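You operate a simulated robot arm through the tools that you are given. There is no shell and no other tool. Be economical: measure what you need, move in short steps, check, and stop when the job is done.

Carry out the task below with a simulated robot arm. There is one attempt and no reset: what you move stays moved.

TASK
Stack the green probe spool from the work top of the long bench on top of the purple probe spool.

It is judged by the outcome, as a careful person would: the job done as asked, and still so three seconds after it is handed in. It fails if anything else is knocked over, pushed out of place, dropped, spilled or broken.

THE ROBOT
A 7-joint arm with a two-finger parallel gripper, fixed in place. Base frame: the origin is at the foot of the arm, x ahead of it, y to its left, z up; the work surface is at about z = 0. Lengths are in cm, angles in degrees, forces in N, time in s.
With the tool pointing down near the work surface it reaches from about 22 to 58 cm from the base axis. Its first joint turns from -66.0 to 66.0 degrees. Payload 2.5 kg.
Tool frame: the origin (TCP) lies between the finger pads and is the grasp point; the fingertips stand 2.3 cm ahead of it; z points along the fingers, y is the line along which they close. The gripper opens to 9.4 cm. The fingers are 3.8 cm wide and 1 cm thick; the gripper's body (5.4 by 9.6 cm) begins 3.9 cm behind the TCP.
Orientation is that of the tool frame in the base frame, as a unit quaternion [w, x, y, z]. With the fingers straight down and closing along the base's y, the tool's x points along the base's -x, its y along +y and its z along -z.

THE INTERFACE
- The arm moves only by the tool play_rows. Its argument "moves" is a list of rows, each an object (a shift or turn left out is 0, a gripper value left out holds the last) with "turn": the turn, a rotation vector about the tool's x, y, z in degrees, a list of three; "delta_pos": the shift along the tool's x, y, z in cm, a list of three; "claw": the closure in counts, from 0 (fully open) to 255 (shut). In form: [{"turn": [rx, ry, rz], "delta_pos": [dx, dy, dz], "claw": claw}, ...]. A call has 1 to 20 rows; each row shifts and turns the commanded pose from where the row before left it, along the tool's axes as they then stand. A row lasts 0.2 s, in which the tool goes at most 5 cm and 8.6 degrees; a call with a longer step from one row to the next is refused whole, and so is a gripper value outside its range. A pose out of reach is approached as far as the arm can. The call stops where the force on the tool passes 40 N (or 10 N more than at its start, if that is more) or the arm is blocked; 0.2 s more then pass. The fingers move at their own pace (about 10.8 cm/s each) and stop on an object; they squeeze with about 26 N. The grip force told is the motor's: it shows also when the fingers shut on nothing. Time passes only in rows, and 0.2 s behind the last, so rows that do not move let the fingers close. It gives the time, the measured TCP pose, the force on the tool (base axes), the opening and the grip force at its end, in the units of the frame above (readings bear some noise), and new pictures: "show" is both (left out), scene, wrist or none.
- Cameras (640 x 400 px; columns grow to the right, rows downward): "scene" is fixed at [10.65, -40.14, 53.94]; the picture's right is [0.90, -0.43, 0.00], its down [-0.27, -0.56, -0.79] and it looks along [0.34, 0.71, -0.62] (base axes); focal length 314 px, centre (320, 200). "wrist" rides on the gripper at [-3.9, 0, -4.4] in the tool frame; the picture's right is [0.00, -1.00, 0.00], its down [0.97, 0.00, -0.24] and it looks along [0.24, 0.00, 0.97] (tool axes); focal length 218 px, centre (320, 200).
- point_at(camera, pixels): for up to 12 pixels [column, row] of the newest picture of that camera ("zoom" is the newest enlarged one), the place [x, y, z] in the base frame of the surface seen there, good to about 0.3 cm. No time passes.
- enlarge(camera, box): a new picture of the part [left, top, right, bottom] of that camera's present view, enlarged. No time passes.
- finish_job(): hands the job in; it is judged then, once.

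Work in short steps. Measure before you move; look again where a grasp or a placing could have gone wrong, and mend it. You have 60 turns and 120 pictures in all, the two below and enlarged ones among them. Open the gripper and draw the arm clear of the work before you hand the job in, unless the task says otherwise; then end with one line.

The tools are called as name(argument=value, ...) on one line, values as JSON. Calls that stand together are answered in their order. play_rows: Moves the arm, as the interface text tells. Its arguments: {"type":"object","properties":{"moves":{"type":"array","items":{"type":"object","properties":{"turn":{"type":"array","items":{"type":"number"}},"delta_pos":{"type":"array","items":{"type":"number"}},"claw":{"type":"number"}}}},"show":{"type":"string","enum":["both","scene","wrist","none"]}},"required":["moves"]} The other tools are called the same way: point_at (camera, pixels) gives the place of the surface under pixels of a picture; enlarge (camera, box) takes an enlarged picture of a part of a camera's view; finish_job () hands the job in.

At the start:

```text
time_s: 0.0
ee_pos: [33.6, 24.13, 28.45]
orientation: [0.0, 0.0, 1.0, 0.0]
force: [-0.3, 0.3, 0.8]
opening: 9.39
finger_force: 0.1
```

scene: 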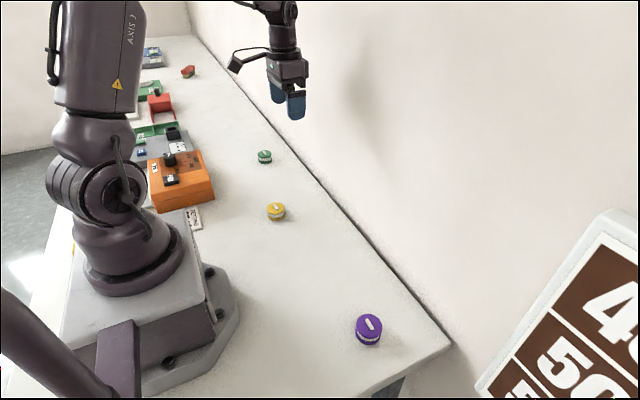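
wrist: 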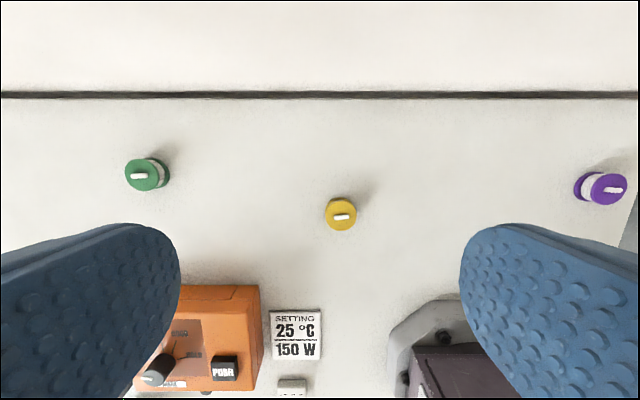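

The green spool is at scene (264,157), the purple one at (369,330). I'll enlarge both and measure them.

enlarge(camera="scene", box=[224, 132, 304, 182])

point_at(camera="zoom", pixels=[[320, 180], [320, 160], [280, 180], [360, 180], [320, 240], [420, 300]])

point_at(camera="scene", pixels=[[264, 154], [369, 324], [360, 325], [379, 328], [368, 343], [276, 206], [400, 340], [300, 170]])

enlarge(camera="scene", box=[328, 304, 408, 354])

```text
8.00 times, centred on (264, 157) of scene
```

zoom: 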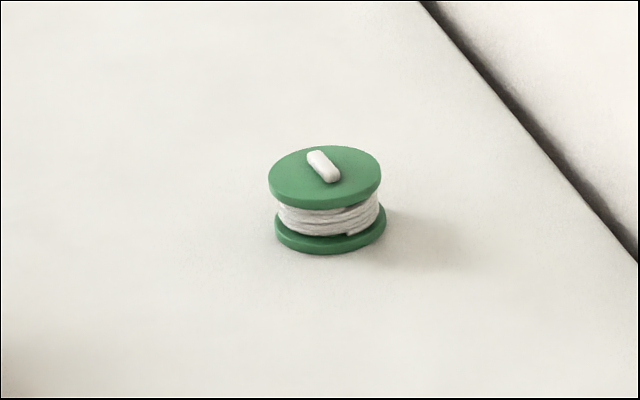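

```text
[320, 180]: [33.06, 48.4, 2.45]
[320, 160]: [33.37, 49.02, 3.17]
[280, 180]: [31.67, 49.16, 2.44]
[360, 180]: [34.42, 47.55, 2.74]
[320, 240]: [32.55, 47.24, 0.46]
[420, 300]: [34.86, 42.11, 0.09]
```

```text
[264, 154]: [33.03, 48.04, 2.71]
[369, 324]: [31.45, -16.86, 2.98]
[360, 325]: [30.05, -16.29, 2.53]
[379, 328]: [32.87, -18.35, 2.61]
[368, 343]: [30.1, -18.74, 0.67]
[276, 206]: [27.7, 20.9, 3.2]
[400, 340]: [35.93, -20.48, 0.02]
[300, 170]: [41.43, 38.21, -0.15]
```

```text
8.00 times, centred on (368, 329) of scene
```

zoom: 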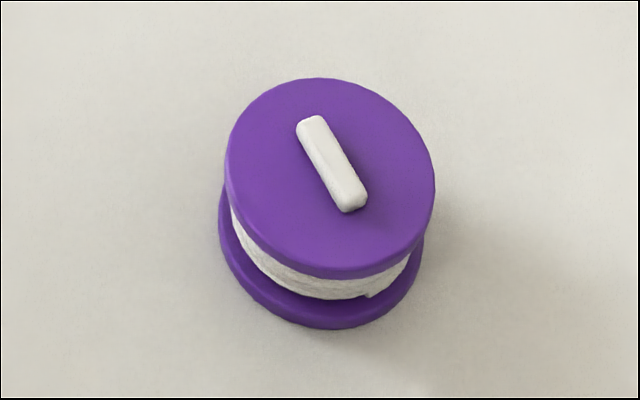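

Each spool has a raised white bar on top, so I'll measure the bars and rims precisely.

point_at(camera="zoom", pixels=[[312, 122], [350, 202], [332, 162], [234, 175], [428, 185], [325, 84], [335, 268], [260, 170], [400, 180], [280, 220], [325, 322]])

enlarge(camera="scene", box=[248, 146, 280, 166])

enlarge(camera="wrist", box=[116, 150, 180, 190])

point_at(camera="zoom", pixels=[[180, 265], [320, 265], [250, 265], [100, 240], [400, 240], [250, 110], [250, 380], [250, 200], [180, 310]])

```text
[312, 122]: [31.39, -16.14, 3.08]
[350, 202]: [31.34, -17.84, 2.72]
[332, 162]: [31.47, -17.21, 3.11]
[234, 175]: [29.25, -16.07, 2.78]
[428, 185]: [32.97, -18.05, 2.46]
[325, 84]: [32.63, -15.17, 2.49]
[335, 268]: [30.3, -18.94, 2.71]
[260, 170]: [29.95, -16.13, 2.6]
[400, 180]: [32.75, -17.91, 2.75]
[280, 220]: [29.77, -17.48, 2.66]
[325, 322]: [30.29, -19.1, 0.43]
```

```text
16.00 times, centred on (264, 156) of scene
```

zoom: 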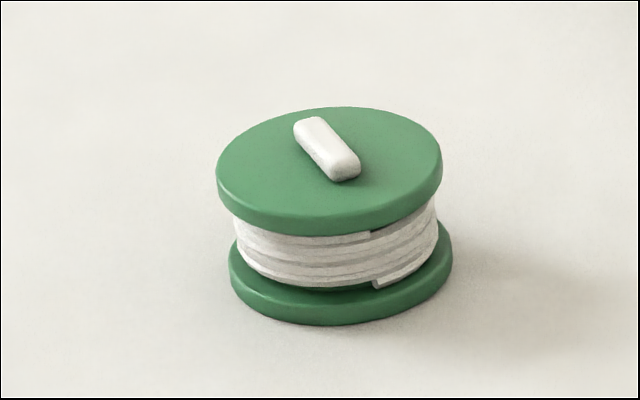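

```text
10.00 times, centred on (148, 170) of wrist
```

zoom: 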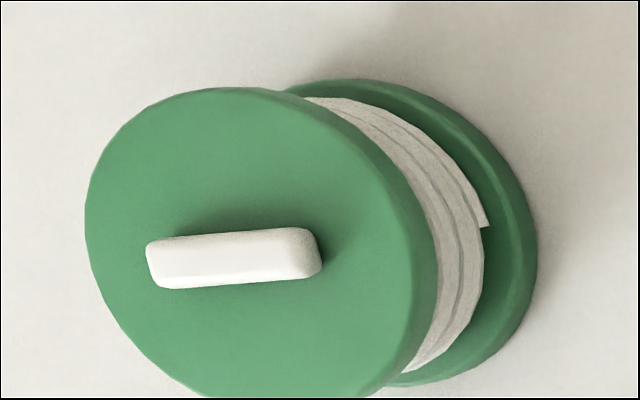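

```text
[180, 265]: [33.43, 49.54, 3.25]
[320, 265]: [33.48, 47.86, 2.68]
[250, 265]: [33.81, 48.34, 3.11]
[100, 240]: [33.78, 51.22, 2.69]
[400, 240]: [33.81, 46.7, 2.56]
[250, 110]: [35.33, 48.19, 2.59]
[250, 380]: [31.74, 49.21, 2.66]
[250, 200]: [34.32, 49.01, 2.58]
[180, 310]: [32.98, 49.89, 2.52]
```

Both spools are about 4 cm wide and 2.6 cm tall with a 0.5 cm bar along y. Green is near (33.3, 48.7) and purple near (31.2, -17.1). I'll move toward green while staying high, then yaw so the fingers close along x, the narrow direction of the bar.

play_rows(moves=[{"delta_pos": [0, 3, 3]}, {"delta_pos": [0, 3, 3]}, {"delta_pos": [0, 3, 3]}, {"delta_pos": [0, 3, 3]}, {"delta_pos": [0, 3, 1]}, {"delta_pos": [0, 3, 0]}, {"turn": [0, 0, -8.5]}, {"turn": [0, 0, -8.5]}, {"turn": [0, 0, -8.5]}, {"turn": [0, 0, -8.5]}, {"turn": [0, 0, -8.5]}, {"turn": [0, 0, -8.5]}, {"turn": [0, 0, -8.5]}, {"turn": [0, 0, -8.5]}, {"turn": [0, 0, -8.5]}, {"turn": [0, 0, -8.5]}, {"turn": [0, 0, -5]}, {}])

```text
time_s: 3.8
ee_pos: [33.43, 42.11, 15.41]
orientation: [-0.001, 0.708, -0.706, 0.0]
force: [0.3, -0.2, -0.7]
opening: 9.37
finger_force: 0.0
```

scene: 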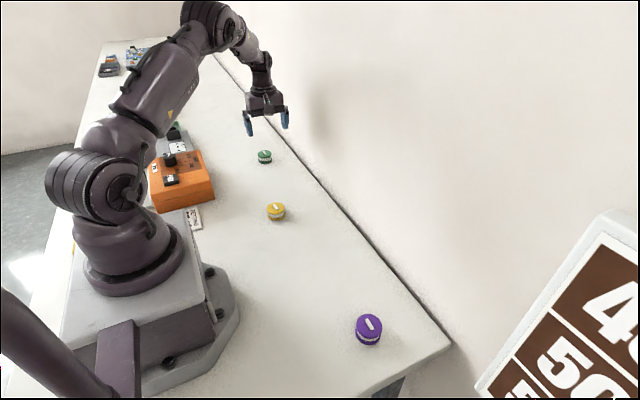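
wrist: 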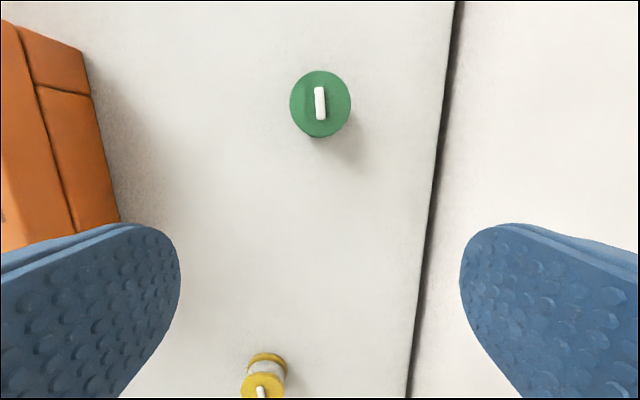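

The yaw worked and green shows at wrist (320,104). I'll enlarge it and check the wall position.

enlarge(camera="wrist", box=[272, 74, 368, 134])

point_at(camera="wrist", pixels=[[435, 150], [450, 70], [480, 100], [560, 100], [290, 104], [350, 104], [320, 72], [100, 180], [60, 80], [30, 40]])

```text
6.67 times, centred on (320, 104) of wrist
```

zoom: 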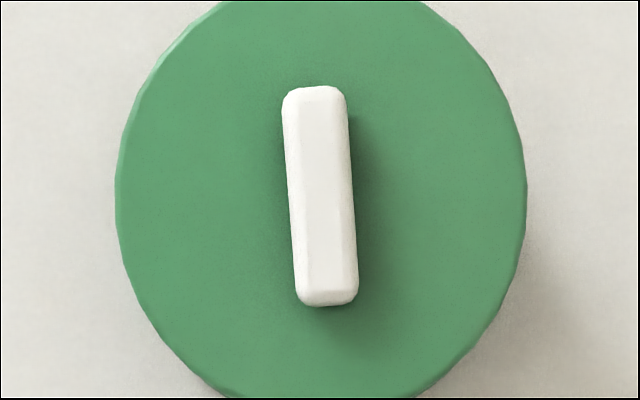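

```text
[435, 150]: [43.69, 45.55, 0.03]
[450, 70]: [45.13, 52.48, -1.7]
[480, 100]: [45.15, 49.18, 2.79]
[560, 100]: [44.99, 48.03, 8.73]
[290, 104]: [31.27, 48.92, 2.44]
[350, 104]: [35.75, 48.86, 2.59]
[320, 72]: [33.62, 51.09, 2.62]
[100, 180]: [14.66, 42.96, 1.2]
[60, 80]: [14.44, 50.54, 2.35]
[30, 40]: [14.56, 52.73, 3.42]
```

Green's centre is at about (33.4, 48.95), 4.5 cm in diameter, and the wall is at x=45. I'll move over it at z≈8 and see whether the arm reaches.

play_rows(moves=[{"delta_pos": [-2, 0, 1.5]}, {"delta_pos": [-2, 0, 2]}, {"delta_pos": [-2, 0, 2]}, {"delta_pos": [-0.85, 0, 1.5]}, {}])

```text
time_s: 5.0
ee_pos: [33.46, 49.09, 8.48]
orientation: [0.0, -0.707, 0.707, 0.0]
force: [0.0, 0.0, -0.7]
opening: 9.42
finger_force: 0.1
```

scene: 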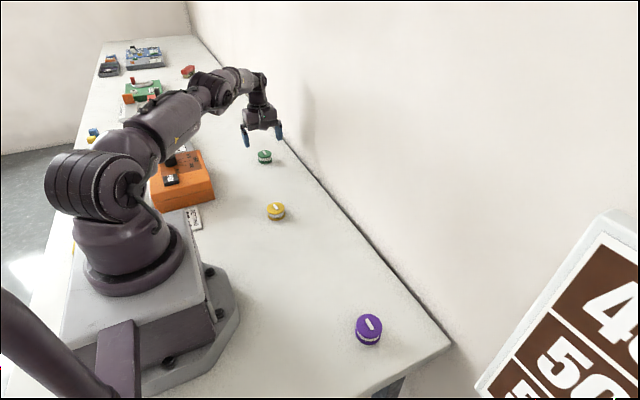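
wrist: 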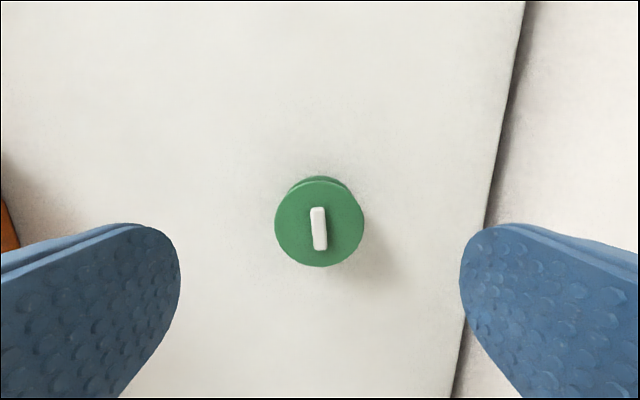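

The arm reaches; green is centred to within about 0.15 cm. Descending to z≈2.7.

play_rows(moves=[{"delta_pos": [-0.1, 0, 2]}, {"delta_pos": [0, 0, 2]}, {"delta_pos": [0, 0, 1.2]}, {"delta_pos": [0, 0, 0.5]}, {}])

```text
time_s: 6.2
ee_pos: [33.32, 48.99, 3.06]
orientation: [-0.001, -0.707, 0.707, 0.0]
force: [0.0, 0.2, -1.0]
opening: 9.39
finger_force: 0.0
out of reach, approached as far as the arm can: row 3
```

scene: 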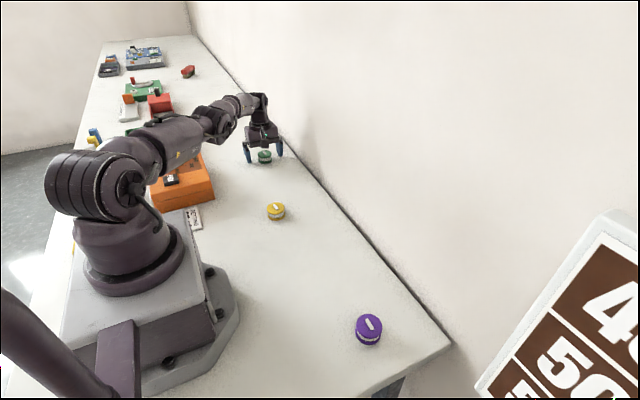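
wrist: 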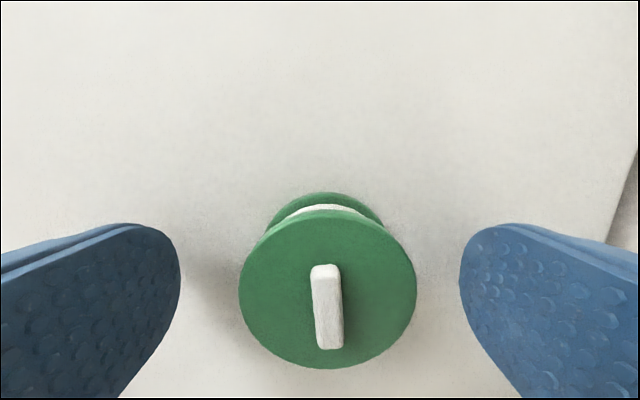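

The arm is at its reach limit at z=3.06. I'll back off 0.4 cm in y to gain some depth, and shift x slightly since green's centre is at column 328.

play_rows(moves=[{"delta_pos": [0.4, -0.15, 0]}, {}], show="none")

```text
time_s: 6.8
ee_pos: [33.32, 48.49, 2.97]
orientation: [0.0, -0.707, 0.707, 0.0]
force: [-0.4, 0.6, -0.6]
opening: 9.38
finger_force: 0.1
```

play_rows(moves=[{"delta_pos": [0, -0.1, 0.3]}, {}], show="wrist")

```text
time_s: 7.4
ee_pos: [33.48, 48.41, 2.68]
orientation: [0.0, -0.707, 0.707, 0.0]
force: [-0.5, -0.4, -0.6]
opening: 9.4
finger_force: 0.2
```

wrist: 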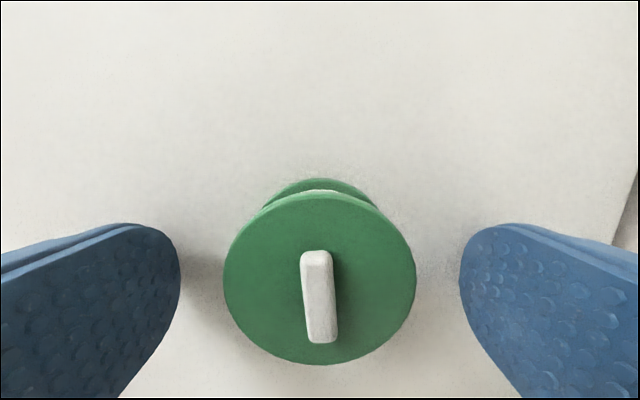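

Centred at column 320, with the tips about 0.4 cm above the bench. Closing.

play_rows(moves=[{"claw": 255}, {"claw": 255}, {"claw": 255}, {"claw": 255}])

```text
time_s: 8.4
ee_pos: [33.5, 48.28, 2.69]
orientation: [-0.001, -0.707, 0.707, 0.0]
force: [-0.2, 0.0, -1.4]
opening: 4.45
finger_force: 25.9
```

scene: 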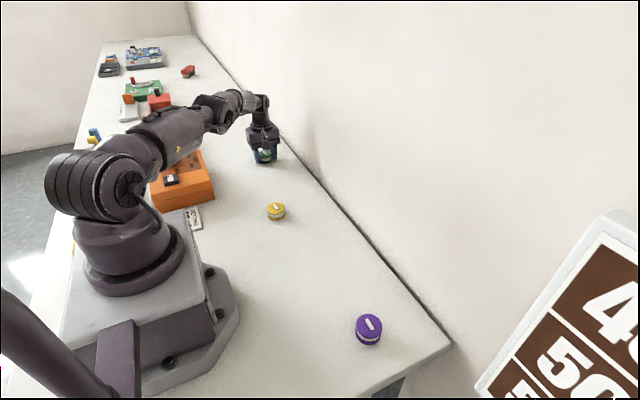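
wrist: 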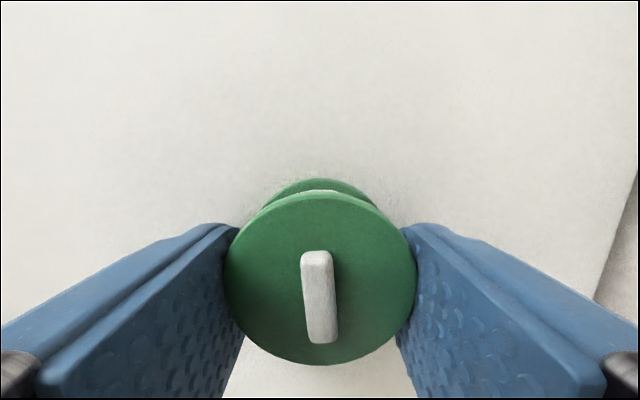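

Gripped at 4.45 cm. I'll measure the spool's offset along y before lifting.

point_at(camera="wrist", pixels=[[320, 195], [320, 360], [316, 255], [324, 338], [290, 280], [360, 280]])

play_rows(moves=[{"delta_pos": [0, 0, -2]}, {"delta_pos": [0, 0, -3]}, {"delta_pos": [0, 0, -3]}, {"delta_pos": [0, 0, -3]}, {}])

```text
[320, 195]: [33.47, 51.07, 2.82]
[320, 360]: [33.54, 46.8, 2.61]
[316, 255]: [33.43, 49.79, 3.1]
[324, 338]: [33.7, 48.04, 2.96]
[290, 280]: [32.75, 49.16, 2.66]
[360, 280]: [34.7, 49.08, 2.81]
```

```text
time_s: 9.6
ee_pos: [33.61, 48.33, 13.7]
orientation: [0.0, 0.708, -0.707, 0.0]
force: [0.0, 0.6, -0.3]
opening: 4.49
finger_force: 26.1
```

scene: 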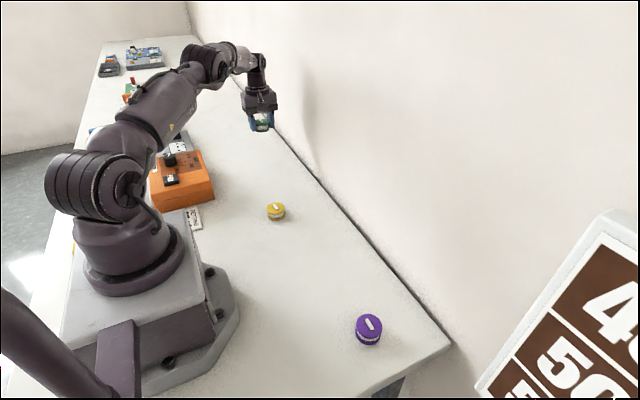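
wrist: 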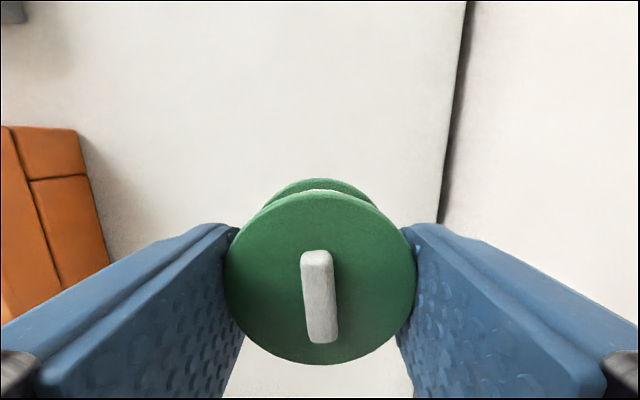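

The grip held through the lift. The spool centre sits 0.65 cm toward +y from the TCP. Next I'll go past purple to y≈-24 so the wrist camera can view it unobstructed.

play_rows(moves=[{"delta_pos": [2, 0, -0.5]}, {"delta_pos": [4, 0, 0]}, {"delta_pos": [4, 0, 0]}, {"delta_pos": [4, 0, 0]}, {"delta_pos": [4, 0, 0]}, {"delta_pos": [4, 0.3, 0]}, {"delta_pos": [4, 0.3, 0]}, {"delta_pos": [4, 0.3, 0]}, {"delta_pos": [4, 0.3, 0]}, {"delta_pos": [4, 0.3, 0]}, {"delta_pos": [4, 0.3, 0]}, {"delta_pos": [4, 0.3, 0]}, {"delta_pos": [4, 0.2, 0]}, {"delta_pos": [4, 0, 0]}, {"delta_pos": [4, 0, 0]}, {"delta_pos": [4, 0, 0]}, {"delta_pos": [4, 0, 0]}, {"delta_pos": [4, 0, 0]}, {"delta_pos": [2, 0, 0]}, {}])

```text
time_s: 13.8
ee_pos: [31.46, -23.51, 14.27]
orientation: [0.0, 0.707, -0.707, 0.0]
force: [-0.4, -0.7, -0.8]
opening: 4.45
finger_force: 26.3
```

scene: 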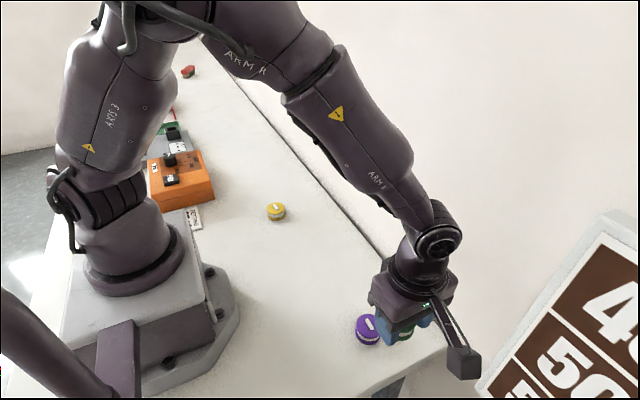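
wrist: 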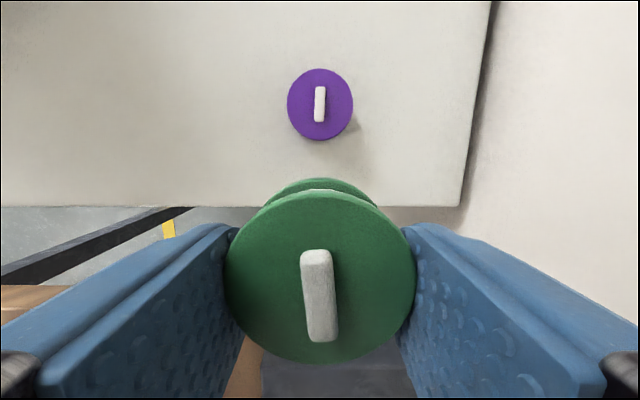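

enlarge(camera="wrist", box=[256, 65, 384, 145])

point_at(camera="zoom", pixels=[[160, 195], [480, 195], [320, 25], [320, 340], [320, 110], [318, 280], [240, 200], [400, 200], [320, 195], [240, 100], [400, 290]])

```text
5.00 times, centred on (320, 105) of wrist
```

zoom: 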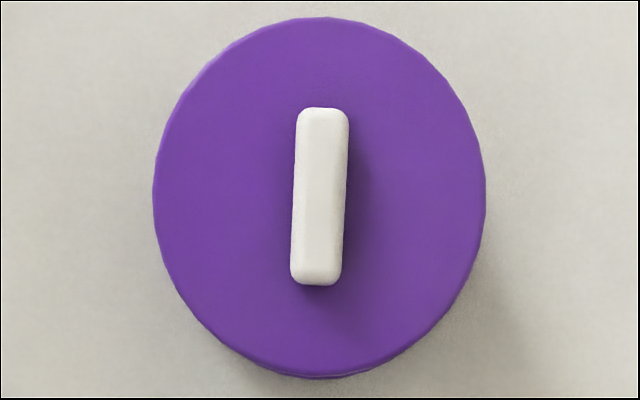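

```text
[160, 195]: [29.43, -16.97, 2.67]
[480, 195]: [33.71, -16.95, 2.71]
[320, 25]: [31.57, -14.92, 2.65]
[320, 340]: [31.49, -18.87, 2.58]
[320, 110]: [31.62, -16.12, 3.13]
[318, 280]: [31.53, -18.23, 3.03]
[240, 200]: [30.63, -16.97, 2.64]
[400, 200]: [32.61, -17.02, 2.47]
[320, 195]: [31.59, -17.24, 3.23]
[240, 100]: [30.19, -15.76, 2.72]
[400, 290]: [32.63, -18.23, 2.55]
```

Purple's centre is (31.5, -17.0), in line with the TCP in x. Its bar differs from green's by about 5° in yaw. I'll turn +5°, put the TCP at y≈-17.65 and lower to z≈7.3.

play_rows(moves=[{"delta_pos": [-2.9, 0, 0]}, {"delta_pos": [-2.96, 0.05, 0]}, {"turn": [0, 0, 5]}, {"delta_pos": [0, 0, 2.5]}, {"delta_pos": [0, 0, 2.5]}, {"delta_pos": [0, 0, 2]}, {}])

enlarge(camera="scene", box=[320, 280, 416, 340])

```text
time_s: 15.4
ee_pos: [31.3, -18.1, 6.97]
orientation: [0.0, -0.676, 0.737, -0.001]
force: [0.2, 0.6, 0.5]
opening: 4.45
finger_force: 26.4
```

scene: 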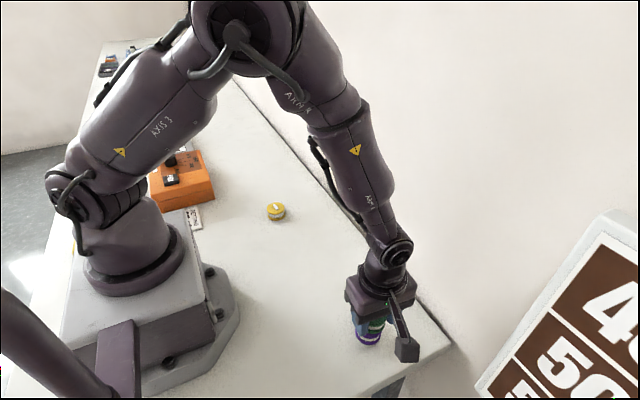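
wrist: 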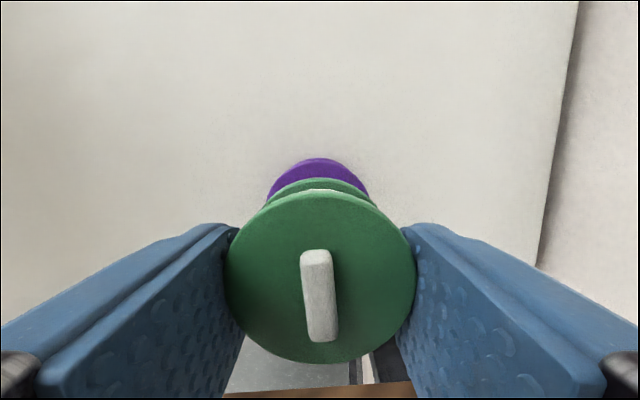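

```text
6.67 times, centred on (368, 310) of scene
```

zoom: 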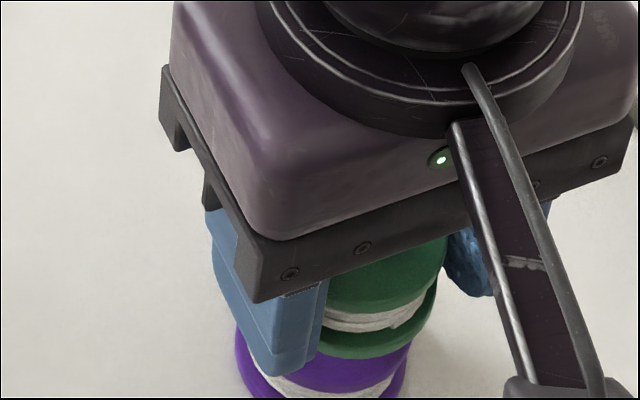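

Readings are a bit noisy, so I'll re-read the pose and check the spools' relative positions.

play_rows(moves=[{}, {}], show="wrist")

enlarge(camera="wrist", box=[240, 140, 400, 240])

point_at(camera="wrist", pixels=[[318, 160], [300, 163], [340, 164], [320, 182], [320, 195], [320, 360], [232, 290], [408, 290]])

```text
time_s: 16.0
ee_pos: [31.51, -17.99, 7.11]
orientation: [-0.001, -0.676, 0.737, 0.001]
force: [0.1, 0.5, -0.6]
opening: 4.47
finger_force: 26.1
```

wrist: 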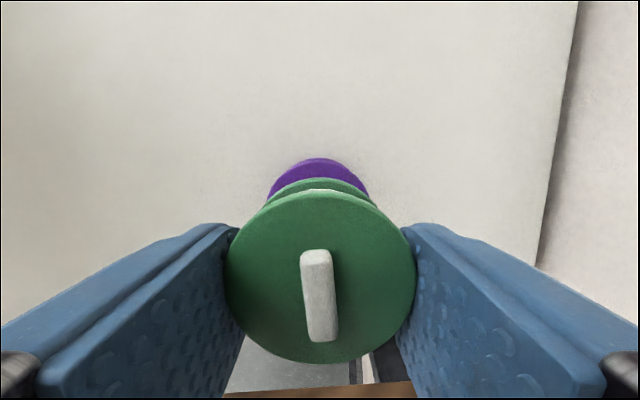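

```text
4.00 times, centred on (320, 190) of wrist
```

zoom: 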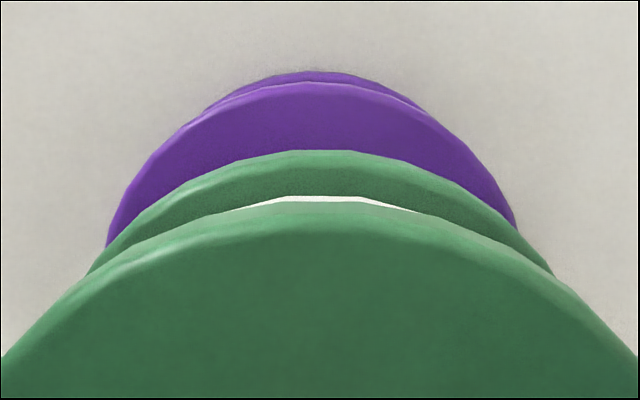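

```text
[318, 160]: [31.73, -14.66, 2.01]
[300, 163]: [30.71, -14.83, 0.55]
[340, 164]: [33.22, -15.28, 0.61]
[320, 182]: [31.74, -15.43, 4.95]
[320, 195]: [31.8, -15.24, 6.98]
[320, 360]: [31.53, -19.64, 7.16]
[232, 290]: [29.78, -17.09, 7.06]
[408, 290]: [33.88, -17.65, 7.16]
```

Green's centre is about 0.4 cm short in y (-17.4 versus -17.0) and about 0.07 cm too far +x. I'll correct that and lower to just above contact.

play_rows(moves=[{"delta_pos": [-0.4, 0.07, 0]}, {"delta_pos": [0, 0, 0.6]}, {}, {}], show="wrist")

enlarge(camera="wrist", box=[240, 140, 400, 240])

enlarge(camera="scene", box=[336, 305, 400, 345])

```text
time_s: 17.0
ee_pos: [31.4, -17.39, 6.41]
orientation: [0.0, -0.676, 0.737, 0.0]
force: [0.1, 0.2, -0.4]
opening: 4.48
finger_force: 26.1
```

wrist: 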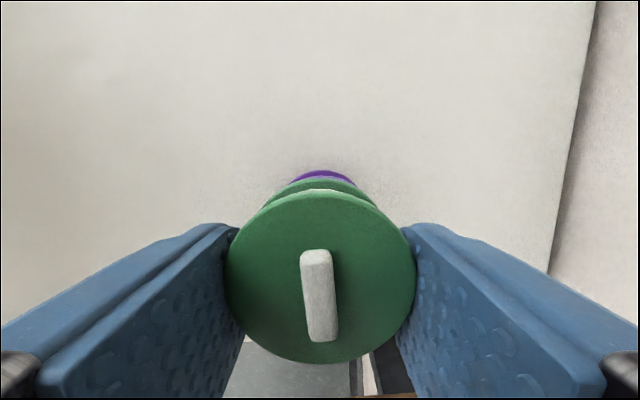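

```text
4.00 times, centred on (320, 190) of wrist
```

zoom: 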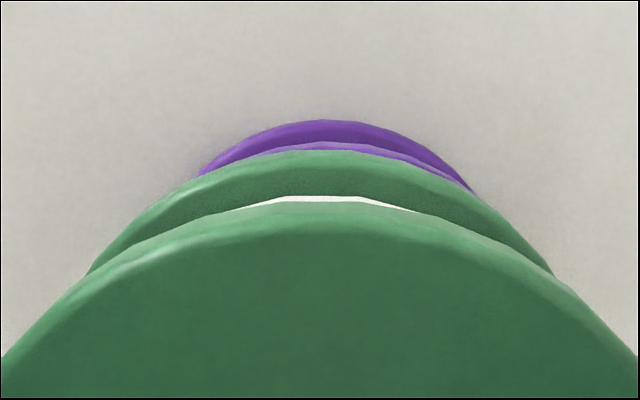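

```text
10.00 times, centred on (368, 325) of scene
```

zoom: 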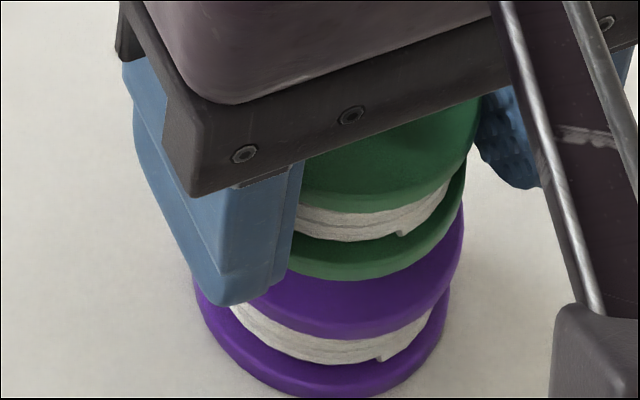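

Alignment agrees within about 0.1 cm in both views. Lowering in small steps until contact.

play_rows(moves=[{"delta_pos": [0, 0, 0.2]}, {"delta_pos": [0, 0, 0.2]}, {"delta_pos": [0, 0, 0.1]}, {}], show="none")

enlarge(camera="scene", box=[336, 305, 400, 345])

```text
time_s: 18.0
ee_pos: [31.39, -17.41, 5.96]
orientation: [0.0, -0.676, 0.737, 0.0]
force: [-0.5, 0.3, 0.2]
opening: 4.45
finger_force: 26.0
```

```text
10.00 times, centred on (368, 325) of scene
```

zoom: 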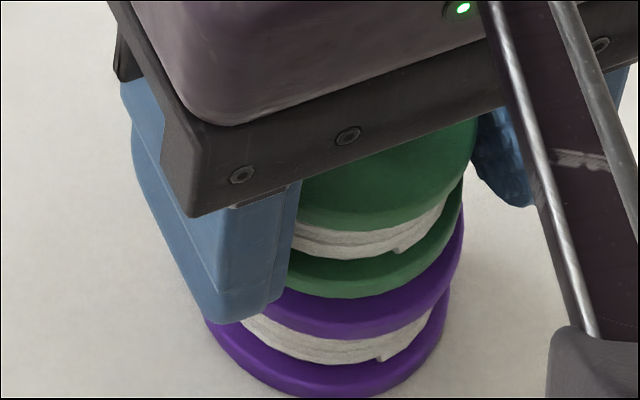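

play_rows(moves=[{"delta_pos": [0, 0, 0.1]}, {"delta_pos": [0, 0, 0.05]}, {}], show="none")

```text
time_s: 18.8
ee_pos: [31.27, -17.38, 5.72]
orientation: [0.0, -0.676, 0.737, 0.001]
force: [-0.1, 0.2, -0.8]
opening: 4.45
finger_force: 26.2
```

play_rows(moves=[{"delta_pos": [0, 0, 0.08]}, {"delta_pos": [0, 0, 0.07]}, {}], show="none")

```text
time_s: 19.6
ee_pos: [31.51, -17.42, 5.69]
orientation: [0.0, -0.676, 0.737, 0.0]
force: [0.1, 0.4, -0.6]
opening: 4.44
finger_force: 25.8
```

play_rows(moves=[{"delta_pos": [0, 0, 0.08]}, {"delta_pos": [0, 0, 0.07]}, {}, {}], show="none")

enlarge(camera="scene", box=[336, 305, 400, 345])

```text
time_s: 20.6
ee_pos: [31.43, -17.34, 5.55]
orientation: [0.0, -0.675, 0.737, 0.0]
force: [-0.5, 0.7, -1.1]
opening: 4.44
finger_force: 25.5
```

```text
10.00 times, centred on (368, 325) of scene
```

zoom: 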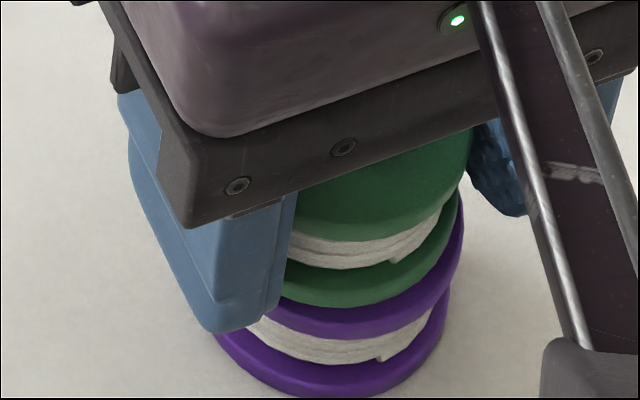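

No contact yet at 5.55, so the bar may seat in a recess. Continuing in small steps.

play_rows(moves=[{"delta_pos": [0, 0, 0.07]}, {"delta_pos": [0, 0, 0.07]}, {}], show="none")

```text
time_s: 21.4
ee_pos: [31.36, -17.48, 5.45]
orientation: [-0.001, -0.676, 0.737, 0.0]
force: [0.1, 0.0, 0.3]
opening: 4.45
finger_force: 26.3
```

play_rows(moves=[{"delta_pos": [0, 0, 0.07]}, {"delta_pos": [0, 0, 0.07]}, {}], show="none")

```text
time_s: 22.2
ee_pos: [31.37, -17.54, 5.31]
orientation: [0.0, -0.676, 0.737, -0.001]
force: [0.0, 3.0, 11.3]
opening: 4.5
finger_force: 25.6
```

Contact at z≈5.3 (11 N), which means flange on flange. I'll check the view before releasing.

enlarge(camera="scene", box=[336, 305, 400, 345])

enlarge(camera="wrist", box=[240, 140, 400, 240])

```text
10.00 times, centred on (368, 325) of scene
```

zoom: 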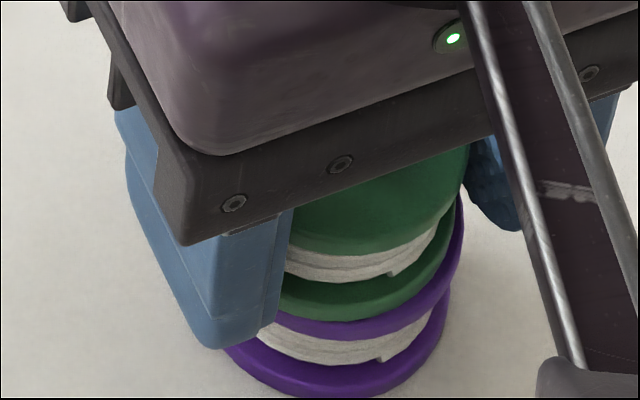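

```text
4.00 times, centred on (320, 190) of wrist
```

zoom: 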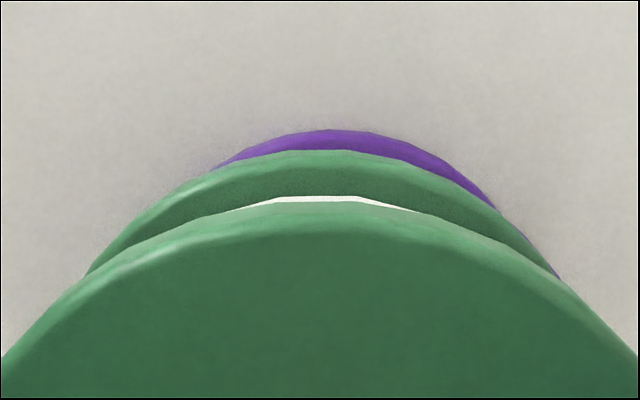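

Green sits about 0.13 cm toward -x of purple; a purple sliver shows on the right. I'll lift 0.7, shift +x 0.13 and set it down again.

play_rows(moves=[{"delta_pos": [0, 0, -0.35]}, {"delta_pos": [0, 0, -0.35]}, {"delta_pos": [0, -0.13, 0]}, {}, {"delta_pos": [0, 0, 0.25]}, {"delta_pos": [0, 0, 0.2]}, {"delta_pos": [0, 0, 0.13]}, {"delta_pos": [0, 0, 0.07]}, {}, {}], show="wrist")

enlarge(camera="wrist", box=[240, 140, 400, 240])

enlarge(camera="scene", box=[336, 305, 400, 345])

```text
time_s: 24.4
ee_pos: [31.39, -17.23, 5.29]
orientation: [0.0, -0.676, 0.737, 0.0]
force: [-0.5, -0.3, 0.0]
opening: 4.44
finger_force: 26.1
```

wrist: 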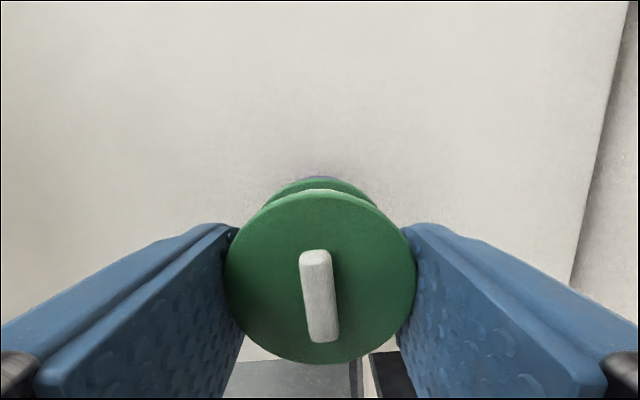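

```text
4.00 times, centred on (320, 190) of wrist
```

zoom: 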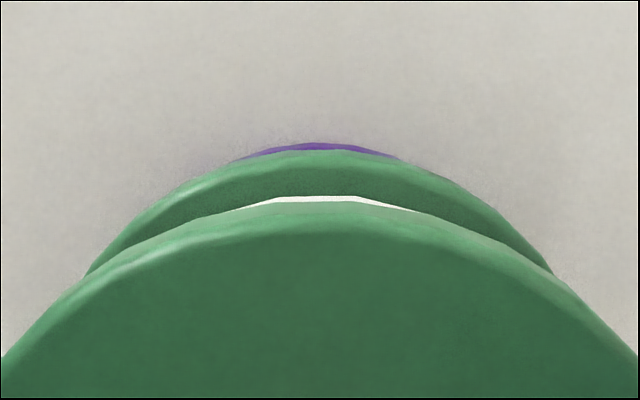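

```text
10.00 times, centred on (368, 325) of scene
```

zoom: 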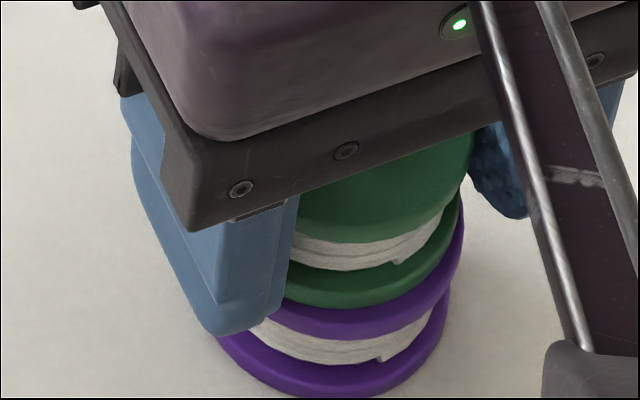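

Left-right alignment is now symmetric. Force is zero, so it isn't quite seated yet; lowering a little more.

play_rows(moves=[{"delta_pos": [0, 0, 0.06]}, {}], show="none")

```text
time_s: 25.0
ee_pos: [31.48, -17.42, 5.19]
orientation: [0.0, -0.675, 0.737, 0.0]
force: [-2.4, 1.1, 6.0]
opening: 4.5
finger_force: 26.0
```

Seated at 6 N. Opening gently.

play_rows(moves=[{"claw": 125}, {"claw": 115}, {"claw": 90}, {"claw": 50}, {"claw": 0}, {}])

enlarge(camera="scene", box=[336, 305, 400, 345])

```text
time_s: 26.4
ee_pos: [31.5, -17.42, 5.29]
orientation: [0.0, -0.676, 0.737, 0.0]
force: [-0.3, -0.2, 0.9]
opening: 9.41
finger_force: 0.1
```

scene: 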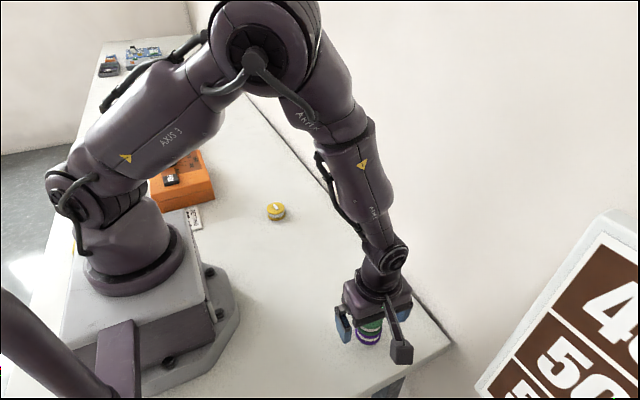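
wrist: 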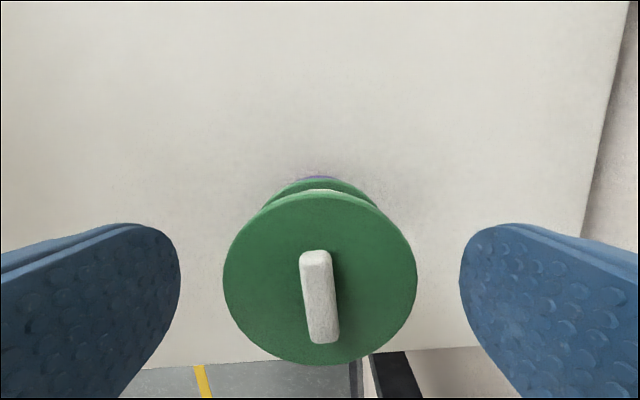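

```text
10.00 times, centred on (368, 325) of scene
```

zoom: 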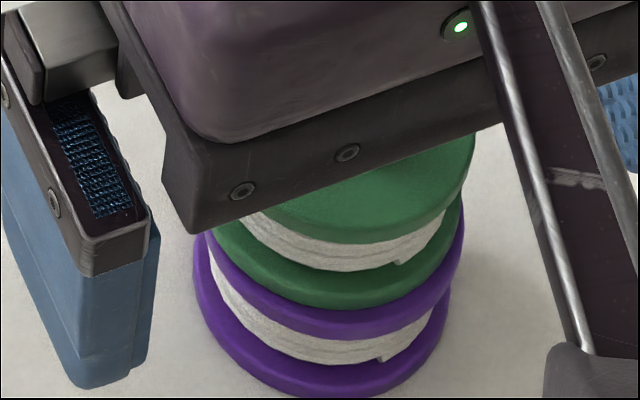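

The stack is level, well aligned and free of the fingers. I'll raise straight up and then move away.

play_rows(moves=[{"delta_pos": [0, 0, -2]}, {"delta_pos": [0, 0, -3]}, {"delta_pos": [0, 0, -4]}, {"delta_pos": [0, 0, -4]}, {"delta_pos": [-4, 0, 0]}, {"delta_pos": [-4, 0, 0]}, {"delta_pos": [-4, 0, 0]}, {"delta_pos": [-4, 0, 0]}, {"delta_pos": [-4, 0, 0]}, {}, {}, {}], show="scene")

enlarge(camera="scene", box=[320, 295, 416, 355])

```text
time_s: 29.0
ee_pos: [33.31, 2.33, 18.39]
orientation: [0.0, -0.675, 0.738, 0.0]
force: [-0.7, -0.6, 0.2]
opening: 9.4
finger_force: 0.0
```

scene: 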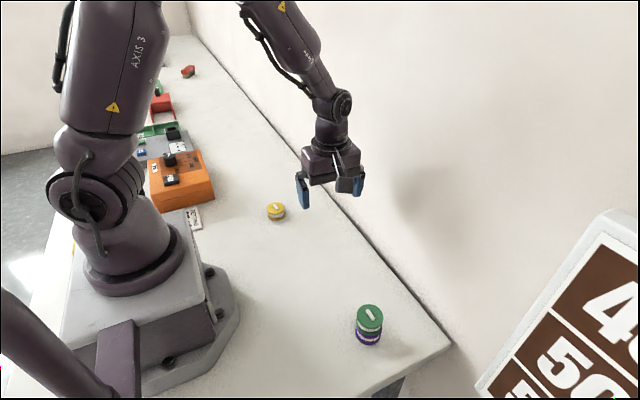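

```text
6.67 times, centred on (368, 325) of scene
```

zoom: 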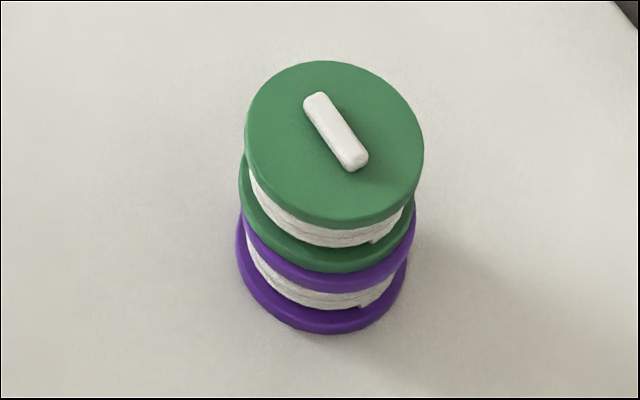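

The stack stands upright and stable with the arm clear, so I'm handing it in.

finish_job()

```text
The job is handed in.
```

The green probe spool is stacked on top of the purple one, level and steady, with nothing else moved and the arm drawn clear.
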